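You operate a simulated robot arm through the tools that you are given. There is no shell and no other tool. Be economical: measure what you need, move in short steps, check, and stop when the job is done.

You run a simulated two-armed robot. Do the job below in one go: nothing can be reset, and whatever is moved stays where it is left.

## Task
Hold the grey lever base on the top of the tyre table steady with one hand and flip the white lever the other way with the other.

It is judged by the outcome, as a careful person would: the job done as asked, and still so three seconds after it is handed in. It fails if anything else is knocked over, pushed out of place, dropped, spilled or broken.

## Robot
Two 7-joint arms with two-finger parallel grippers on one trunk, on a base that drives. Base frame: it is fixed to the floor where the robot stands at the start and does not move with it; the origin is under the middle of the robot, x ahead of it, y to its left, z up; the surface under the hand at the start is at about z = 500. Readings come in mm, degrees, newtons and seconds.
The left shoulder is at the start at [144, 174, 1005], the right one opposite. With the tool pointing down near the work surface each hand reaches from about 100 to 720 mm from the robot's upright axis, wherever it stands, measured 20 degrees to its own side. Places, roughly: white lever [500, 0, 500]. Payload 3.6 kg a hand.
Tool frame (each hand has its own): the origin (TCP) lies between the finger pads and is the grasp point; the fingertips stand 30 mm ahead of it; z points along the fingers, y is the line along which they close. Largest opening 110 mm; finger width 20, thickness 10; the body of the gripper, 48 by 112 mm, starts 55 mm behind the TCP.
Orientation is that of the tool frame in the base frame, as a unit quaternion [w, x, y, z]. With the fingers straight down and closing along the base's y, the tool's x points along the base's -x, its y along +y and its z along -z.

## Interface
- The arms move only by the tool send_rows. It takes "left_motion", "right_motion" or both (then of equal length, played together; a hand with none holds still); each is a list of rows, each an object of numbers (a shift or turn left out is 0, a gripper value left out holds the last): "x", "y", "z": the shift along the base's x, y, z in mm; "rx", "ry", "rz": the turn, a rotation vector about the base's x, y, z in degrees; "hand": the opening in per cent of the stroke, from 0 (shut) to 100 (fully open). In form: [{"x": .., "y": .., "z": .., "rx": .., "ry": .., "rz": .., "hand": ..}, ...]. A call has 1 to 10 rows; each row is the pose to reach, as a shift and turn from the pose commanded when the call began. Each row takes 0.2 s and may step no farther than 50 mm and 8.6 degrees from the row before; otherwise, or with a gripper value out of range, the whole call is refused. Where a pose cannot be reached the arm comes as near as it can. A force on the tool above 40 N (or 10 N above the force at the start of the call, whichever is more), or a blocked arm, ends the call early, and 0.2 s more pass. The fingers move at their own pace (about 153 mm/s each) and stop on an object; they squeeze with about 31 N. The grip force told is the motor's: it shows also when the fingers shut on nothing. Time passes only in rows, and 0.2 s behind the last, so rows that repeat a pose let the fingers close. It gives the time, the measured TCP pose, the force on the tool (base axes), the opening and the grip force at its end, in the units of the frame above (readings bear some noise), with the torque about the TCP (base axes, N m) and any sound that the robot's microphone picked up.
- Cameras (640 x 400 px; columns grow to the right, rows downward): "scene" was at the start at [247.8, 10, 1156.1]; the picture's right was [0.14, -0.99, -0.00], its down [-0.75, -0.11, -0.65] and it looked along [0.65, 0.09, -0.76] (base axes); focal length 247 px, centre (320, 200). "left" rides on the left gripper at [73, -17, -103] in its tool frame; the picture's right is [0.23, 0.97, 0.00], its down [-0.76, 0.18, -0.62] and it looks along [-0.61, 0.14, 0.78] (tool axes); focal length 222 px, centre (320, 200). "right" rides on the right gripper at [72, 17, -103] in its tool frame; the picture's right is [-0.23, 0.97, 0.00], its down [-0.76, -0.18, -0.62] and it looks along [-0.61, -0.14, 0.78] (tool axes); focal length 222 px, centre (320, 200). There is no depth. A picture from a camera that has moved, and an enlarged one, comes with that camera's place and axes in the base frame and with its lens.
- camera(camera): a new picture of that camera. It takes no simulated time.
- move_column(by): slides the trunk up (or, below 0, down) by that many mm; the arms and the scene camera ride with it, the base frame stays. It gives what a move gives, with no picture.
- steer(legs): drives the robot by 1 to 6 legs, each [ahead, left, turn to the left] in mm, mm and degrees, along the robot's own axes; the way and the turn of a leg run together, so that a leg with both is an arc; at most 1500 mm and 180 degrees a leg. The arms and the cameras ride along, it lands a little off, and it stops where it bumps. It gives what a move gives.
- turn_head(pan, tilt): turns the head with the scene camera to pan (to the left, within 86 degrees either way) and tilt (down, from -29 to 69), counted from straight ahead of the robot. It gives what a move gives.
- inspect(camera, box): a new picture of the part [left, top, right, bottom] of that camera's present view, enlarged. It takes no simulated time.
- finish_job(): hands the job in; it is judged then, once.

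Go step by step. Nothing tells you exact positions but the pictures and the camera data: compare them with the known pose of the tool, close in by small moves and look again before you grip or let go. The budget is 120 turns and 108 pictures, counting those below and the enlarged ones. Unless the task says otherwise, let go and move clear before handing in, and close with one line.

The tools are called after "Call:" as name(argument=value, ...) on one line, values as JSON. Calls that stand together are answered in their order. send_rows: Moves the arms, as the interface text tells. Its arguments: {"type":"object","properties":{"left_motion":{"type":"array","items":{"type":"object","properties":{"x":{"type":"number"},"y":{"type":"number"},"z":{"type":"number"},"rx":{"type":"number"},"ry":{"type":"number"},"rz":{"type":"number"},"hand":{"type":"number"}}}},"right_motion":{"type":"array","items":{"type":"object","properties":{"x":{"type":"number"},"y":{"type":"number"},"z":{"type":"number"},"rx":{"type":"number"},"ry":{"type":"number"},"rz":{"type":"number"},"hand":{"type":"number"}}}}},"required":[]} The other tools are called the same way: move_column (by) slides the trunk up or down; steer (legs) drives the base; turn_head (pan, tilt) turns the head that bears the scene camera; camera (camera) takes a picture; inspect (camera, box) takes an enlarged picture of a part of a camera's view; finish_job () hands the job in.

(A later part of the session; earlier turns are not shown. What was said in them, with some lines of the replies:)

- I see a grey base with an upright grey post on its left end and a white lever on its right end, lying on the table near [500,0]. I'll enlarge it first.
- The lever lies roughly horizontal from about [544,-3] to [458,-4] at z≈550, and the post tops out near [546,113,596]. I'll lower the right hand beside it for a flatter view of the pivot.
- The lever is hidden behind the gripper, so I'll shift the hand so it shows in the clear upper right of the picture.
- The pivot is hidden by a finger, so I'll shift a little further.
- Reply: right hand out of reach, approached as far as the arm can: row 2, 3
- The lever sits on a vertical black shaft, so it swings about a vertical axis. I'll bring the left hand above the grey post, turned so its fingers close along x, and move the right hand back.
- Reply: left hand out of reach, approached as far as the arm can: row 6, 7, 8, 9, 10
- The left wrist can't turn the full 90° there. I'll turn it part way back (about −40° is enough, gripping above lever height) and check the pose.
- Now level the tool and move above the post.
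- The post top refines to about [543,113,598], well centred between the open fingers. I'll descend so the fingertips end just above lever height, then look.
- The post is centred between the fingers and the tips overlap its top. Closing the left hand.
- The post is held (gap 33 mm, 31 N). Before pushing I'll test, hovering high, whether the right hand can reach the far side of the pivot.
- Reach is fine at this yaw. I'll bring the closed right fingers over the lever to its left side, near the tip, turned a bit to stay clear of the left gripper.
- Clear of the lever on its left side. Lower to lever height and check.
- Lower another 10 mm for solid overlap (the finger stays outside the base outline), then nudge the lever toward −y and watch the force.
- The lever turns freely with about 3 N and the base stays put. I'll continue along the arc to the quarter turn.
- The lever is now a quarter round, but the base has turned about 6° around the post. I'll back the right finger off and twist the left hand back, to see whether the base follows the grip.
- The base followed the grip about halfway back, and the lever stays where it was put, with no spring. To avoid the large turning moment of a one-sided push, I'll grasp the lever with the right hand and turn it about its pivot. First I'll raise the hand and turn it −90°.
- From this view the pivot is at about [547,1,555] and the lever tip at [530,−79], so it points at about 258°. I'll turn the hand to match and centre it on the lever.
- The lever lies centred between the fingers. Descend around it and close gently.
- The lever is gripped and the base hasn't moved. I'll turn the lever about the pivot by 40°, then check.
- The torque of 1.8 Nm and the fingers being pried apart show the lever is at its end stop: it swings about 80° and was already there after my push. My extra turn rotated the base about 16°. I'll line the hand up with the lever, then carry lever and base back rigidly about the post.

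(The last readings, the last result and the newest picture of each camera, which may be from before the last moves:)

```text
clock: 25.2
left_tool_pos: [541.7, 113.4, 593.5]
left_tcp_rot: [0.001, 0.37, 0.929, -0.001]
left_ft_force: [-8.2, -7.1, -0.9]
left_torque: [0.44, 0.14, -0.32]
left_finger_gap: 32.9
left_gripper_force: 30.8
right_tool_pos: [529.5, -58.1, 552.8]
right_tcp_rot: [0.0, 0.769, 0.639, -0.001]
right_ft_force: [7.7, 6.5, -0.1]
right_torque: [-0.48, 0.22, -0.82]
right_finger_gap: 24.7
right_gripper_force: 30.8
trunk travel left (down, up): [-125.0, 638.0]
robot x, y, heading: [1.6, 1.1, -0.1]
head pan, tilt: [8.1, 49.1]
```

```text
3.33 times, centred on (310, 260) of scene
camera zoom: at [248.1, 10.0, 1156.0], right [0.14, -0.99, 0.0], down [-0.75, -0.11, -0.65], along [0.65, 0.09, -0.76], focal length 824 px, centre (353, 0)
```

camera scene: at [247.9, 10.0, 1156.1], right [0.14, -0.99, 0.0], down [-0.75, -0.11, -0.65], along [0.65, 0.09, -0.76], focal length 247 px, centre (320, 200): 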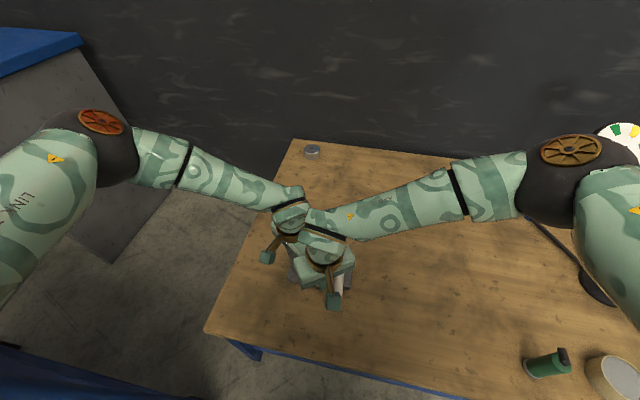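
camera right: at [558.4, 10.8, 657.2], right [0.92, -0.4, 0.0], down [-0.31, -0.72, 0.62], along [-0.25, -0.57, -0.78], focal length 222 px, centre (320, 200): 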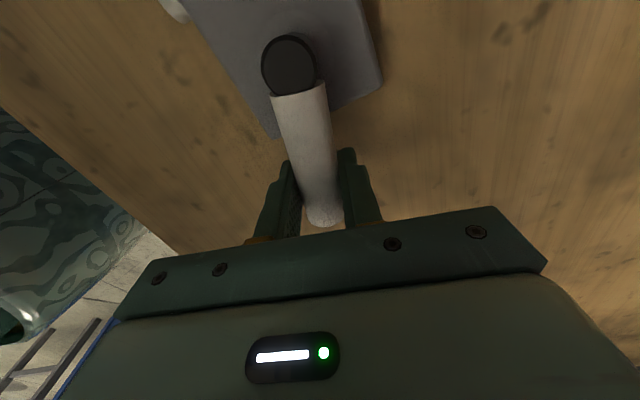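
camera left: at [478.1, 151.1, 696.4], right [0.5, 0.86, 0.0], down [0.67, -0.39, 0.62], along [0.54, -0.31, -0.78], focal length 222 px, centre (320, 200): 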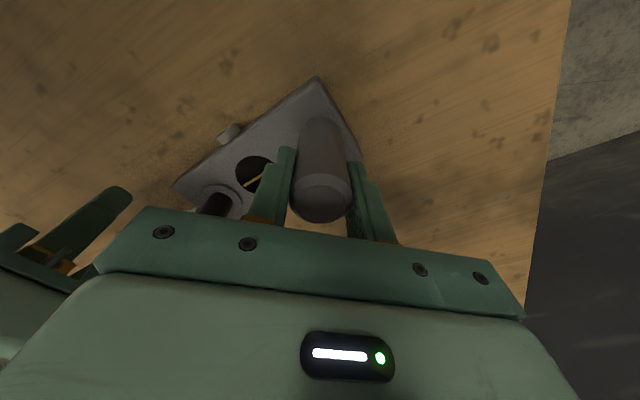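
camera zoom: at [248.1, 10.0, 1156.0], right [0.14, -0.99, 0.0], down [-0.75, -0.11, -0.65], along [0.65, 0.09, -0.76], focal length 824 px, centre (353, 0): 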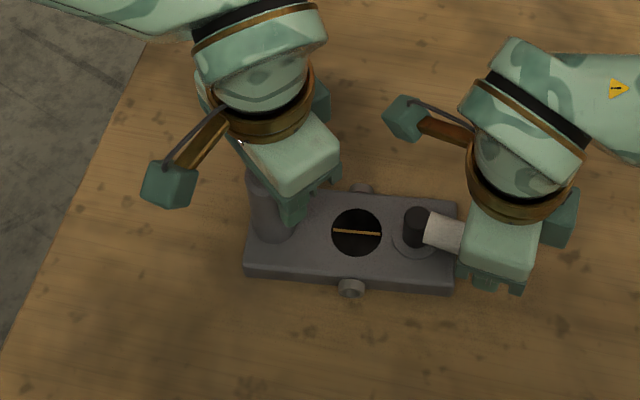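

Most of the turn is undone; about 3–4° of clockwise correction remains, with a slight strain pushing left. I'll apply a small further correction.

Call:
send_rows(right_motion=[{"x": -4, "y": -1.5, "rz": -1.5}, {"x": -8, "y": -3, "rz": -3}, {"x": -8, "y": -3, "rz": -3}])

Call:
inspect(camera="scene", box=[230, 200, 390, 320])

```text
clock: 26.0
left_tool_pos: [542.8, 111.7, 593.8]
left_tcp_rot: [0.001, 0.37, 0.929, -0.002]
left_ft_force: [-6.0, -23.1, -4.3]
left_torque: [-0.37, 0.27, 0.06]
left_finger_gap: 33.0
left_gripper_force: 31.2
right_tool_pos: [521.5, -57.9, 554.1]
right_tcp_rot: [-0.002, 0.785, 0.62, 0.001]
right_ft_force: [5.4, 23.1, 2.9]
right_torque: [0.31, -0.13, -0.64]
right_finger_gap: 24.5
right_gripper_force: 31.0
trunk travel left (down, up): [-125.0, 638.0]
robot x, y, heading: [-0.6, -0.0, -0.2]
head pan, tilt: [8.1, 49.1]
```

```text
3.33 times, centred on (310, 260) of scene
camera zoom: at [248.3, 10.0, 1156.0], right [0.14, -0.99, 0.0], down [-0.75, -0.11, -0.65], along [0.65, 0.09, -0.76], focal length 824 px, centre (353, 0)
```

zoom: 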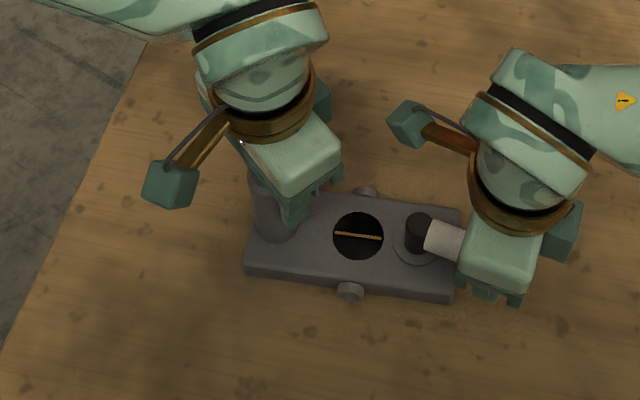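

The base now matches its original place within 2–3 mm and about 2°. I'll relieve the tension and release the lever.

Call:
send_rows(right_motion=[{"y": 2}, {"y": 3}, {"y": 3, "hand": 30}, {"y": 3, "hand": 70}, {"y": 3, "z": 20, "hand": 70}, {"y": 3, "z": 60}, {"y": 0, "z": 100}])

Call:
camera(camera="right")

Call:
inspect(camera="scene", box=[230, 200, 390, 320])

```text
clock: 27.6
left_tool_pos: [541.5, 113.7, 593.6]
left_tcp_rot: [0.0, 0.37, 0.929, 0.001]
left_ft_force: [-2.9, 1.1, 1.7]
left_torque: [-0.26, -0.02, -0.17]
left_finger_gap: 33.3
left_gripper_force: 30.6
right_tool_pos: [521.6, -61.1, 653.8]
right_tcp_rot: [0.0, 0.785, 0.619, 0.0]
right_ft_force: [-0.2, 0.5, 0.0]
right_torque: [-0.02, 0.02, 0.01]
right_finger_gap: 76.8
right_gripper_force: 0.1
trunk travel left (down, up): [-125.0, 638.0]
robot x, y, heading: [-1.3, 2.2, -0.1]
head pan, tilt: [8.1, 49.1]
```

```text
68 pictures are left
camera right: at [554.1, 6.2, 756.8], right [0.89, -0.45, 0.0], down [-0.35, -0.7, 0.62], along [-0.28, -0.56, -0.78], focal length 222 px, centre (320, 200)
```

right: 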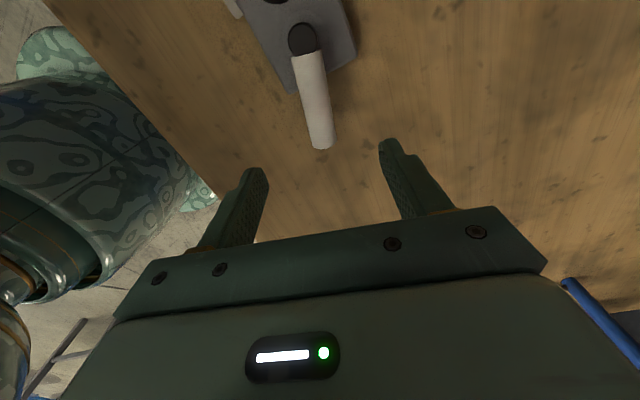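

```text
3.33 times, centred on (310, 260) of scene
camera zoom: at [247.7, 10.0, 1156.1], right [0.14, -0.99, 0.0], down [-0.75, -0.11, -0.65], along [0.65, 0.09, -0.76], focal length 824 px, centre (353, 0)
```

zoom: 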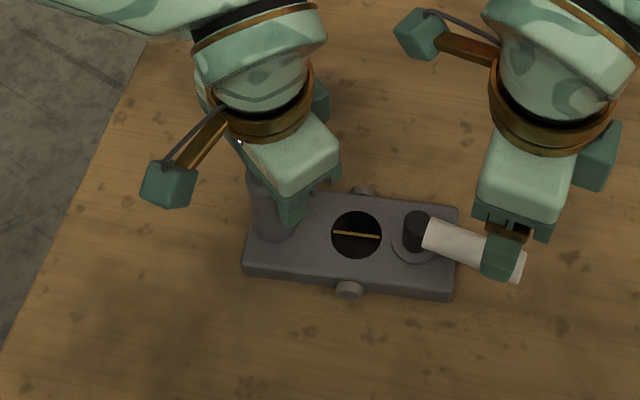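

Lever sits about 15° short of the base axis, while the stop was measured at about 11°, so it may have slipped back a few degrees. I'll regrip and turn it gently toward the stop, watching the torque.

Call:
send_rows(right_motion=[{"x": -3, "z": -40, "rz": -3}, {"x": -3, "z": -80, "rz": -3}, {"x": -3, "z": -100, "rz": -3}, {"x": -3, "z": -100, "rz": -3, "hand": 0}, {"x": -3, "z": -100, "rz": -3}, {"x": -3, "z": -100, "rz": -3}])

Call:
send_rows(right_motion=[{"x": 1.6, "y": -0.5, "rz": 1.5}, {"x": 3.3, "y": -1, "rz": 3}])

Call:
inspect(camera="scene", box=[230, 200, 390, 320])

```text
clock: 29.0
left_tool_pos: [542.6, 113.7, 593.1]
left_tcp_rot: [0.0, 0.37, 0.929, 0.0]
left_ft_force: [-3.7, 3.3, 3.5]
left_torque: [-0.48, 0.21, -0.4]
left_finger_gap: 32.9
left_gripper_force: 31.1
right_tool_pos: [519.3, -61.8, 553.4]
right_tcp_rot: [0.0, 0.802, 0.598, -0.001]
right_ft_force: [4.8, -3.4, -1.9]
right_torque: [0.02, -0.05, -0.53]
right_finger_gap: 24.3
right_gripper_force: 30.8
trunk travel left (down, up): [-125.0, 638.0]
robot x, y, heading: [-2.1, 0.2, 0.0]
head pan, tilt: [8.1, 49.1]
```

```text
clock: 29.6
left_tool_pos: [543.4, 113.9, 592.9]
left_tcp_rot: [0.0, 0.369, 0.93, 0.0]
left_ft_force: [-5.6, 5.5, 4.1]
left_torque: [-0.53, 0.29, -0.1]
left_finger_gap: 33.1
left_gripper_force: 30.8
right_tool_pos: [521.8, -61.8, 552.5]
right_tcp_rot: [0.0, 0.786, 0.619, -0.001]
right_ft_force: [4.1, -5.1, -2.4]
right_torque: [0.03, -0.03, -0.86]
right_finger_gap: 24.0
right_gripper_force: 30.5
trunk travel left (down, up): [-125.0, 638.0]
robot x, y, heading: [-1.2, -0.3, 0.2]
head pan, tilt: [8.1, 49.1]
```

```text
3.33 times, centred on (310, 260) of scene
camera zoom: at [248.0, 9.9, 1156.1], right [0.14, -0.99, 0.0], down [-0.75, -0.11, -0.65], along [0.65, 0.09, -0.76], focal length 824 px, centre (353, 0)
```

zoom: 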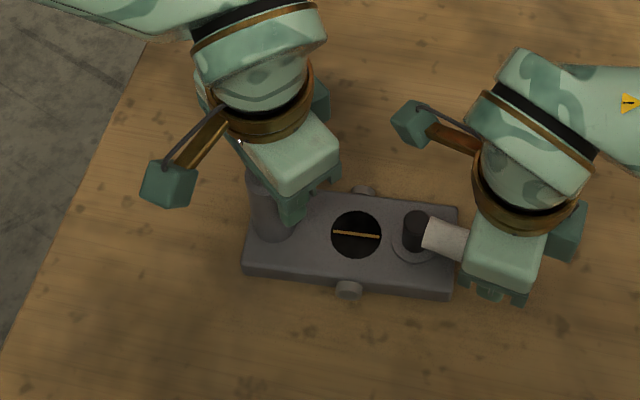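

Torque rises as soon as I turn it (0.5 to 0.9 Nm), so the lever is at its end stop. I'll release it and lift clear, then nudge the base back about 2.5 mm with the left hand.

Call:
send_rows(right_motion=[{"hand": 30}, {"hand": 70}, {"z": 30}, {"z": 70}, {"z": 110}, {"z": 130, "y": -40}, {"z": 130, "y": -80}, {"z": 130, "y": -120}], left_motion=[{}, {}, {}, {}, {}, {"y": -1.5}, {"y": -3}, {"y": -3}])

Call:
inspect(camera="scene", box=[230, 200, 390, 320])

```text
clock: 31.4
left_tool_pos: [542.2, 109.7, 591.6]
left_tcp_rot: [0.001, 0.369, 0.929, 0.0]
left_ft_force: [-0.7, -0.9, 3.6]
left_torque: [0.09, 0.36, 0.09]
left_finger_gap: 33.0
left_gripper_force: 31.3
right_tool_pos: [523.1, -183.1, 683.1]
right_tcp_rot: [0.0, 0.785, 0.62, 0.0]
right_ft_force: [-0.8, -0.5, -0.8]
right_torque: [-0.01, 0.01, 0.02]
right_finger_gap: 76.9
right_gripper_force: 0.0
trunk travel left (down, up): [-125.0, 638.0]
robot x, y, heading: [-0.1, 1.4, -0.1]
head pan, tilt: [8.1, 49.1]
```

```text
3.33 times, centred on (310, 260) of scene
camera zoom: at [247.8, 9.8, 1156.1], right [0.14, -0.99, 0.0], down [-0.75, -0.11, -0.65], along [0.65, 0.09, -0.76], focal length 824 px, centre (353, 0)
```

zoom: 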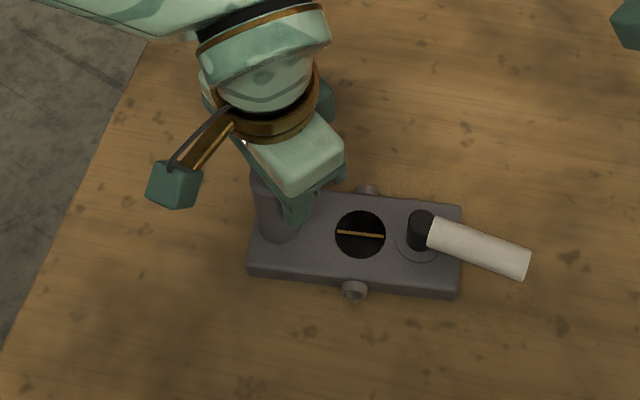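

The base is back in its original place and the lever is at its other end. Now release the post and lift the left hand straight up.

Call:
send_rows(left_motion=[{"hand": 60}, {"hand": 90}, {"hand": 90}, {"z": 40}, {"z": 80}, {"z": 120}, {"z": 150, "y": 40}, {"z": 150, "y": 80}])

Call:
camera(camera="scene")

Call:
inspect(camera="scene", box=[260, 220, 380, 320])

```text
clock: 33.2
left_tool_pos: [540.5, 152.5, 742.6]
left_tcp_rot: [0.004, 0.366, 0.931, 0.002]
left_ft_force: [-0.7, 0.2, -0.1]
left_torque: [-0.03, 0.0, 0.01]
left_finger_gap: 98.9
left_gripper_force: 0.0
left hand out of reach, approached as far as the arm can: row 8
right_tool_pos: [522.7, -181.7, 682.3]
right_tcp_rot: [0.0, 0.786, 0.619, -0.001]
right_ft_force: [0.8, 1.6, -0.3]
right_torque: [-0.02, 0.02, 0.01]
right_finger_gap: 77.4
right_gripper_force: 0.0
trunk travel left (down, up): [-125.0, 638.0]
robot x, y, heading: [-2.0, -0.8, -0.1]
head pan, tilt: [8.1, 49.1]
```

```text
64 pictures are left
camera scene: at [248.7, 10.4, 1155.8], right [0.14, -0.99, 0.0], down [-0.75, -0.11, -0.65], along [0.65, 0.09, -0.76], focal length 247 px, centre (320, 200)
```

scene: 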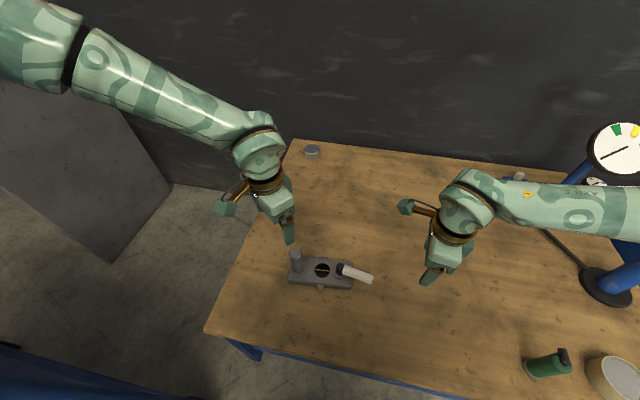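

```text
4.00 times, centred on (320, 270) of scene
camera zoom: at [248.7, 10.4, 1155.8], right [0.14, -0.99, 0.0], down [-0.75, -0.11, -0.65], along [0.65, 0.09, -0.76], focal length 988 px, centre (320, -80)
```

zoom: 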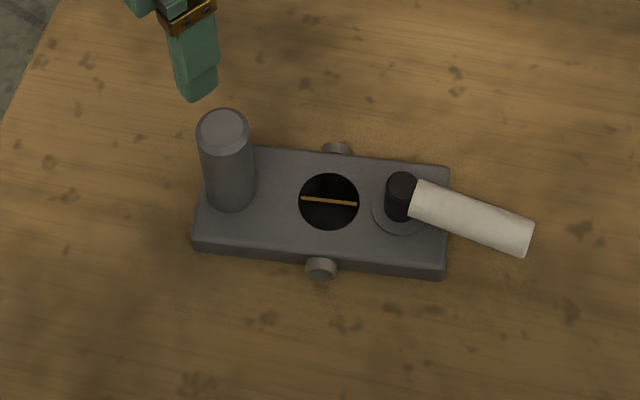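

The lever rests at its other end stop, the base matches its original place, both hands are clear, and the other items in view look undisturbed.

Call:
finish_job()

```text
The job is handed in.
```

The white lever is flipped to its opposite end stop, about 80° from where it started. The left hand gripped the base's grey post throughout, but the base did not stay fully steady. It turned about 16° when I over-drove the lever against its stop. I moved it back, and it now matches its starting position to within a few millimetres.
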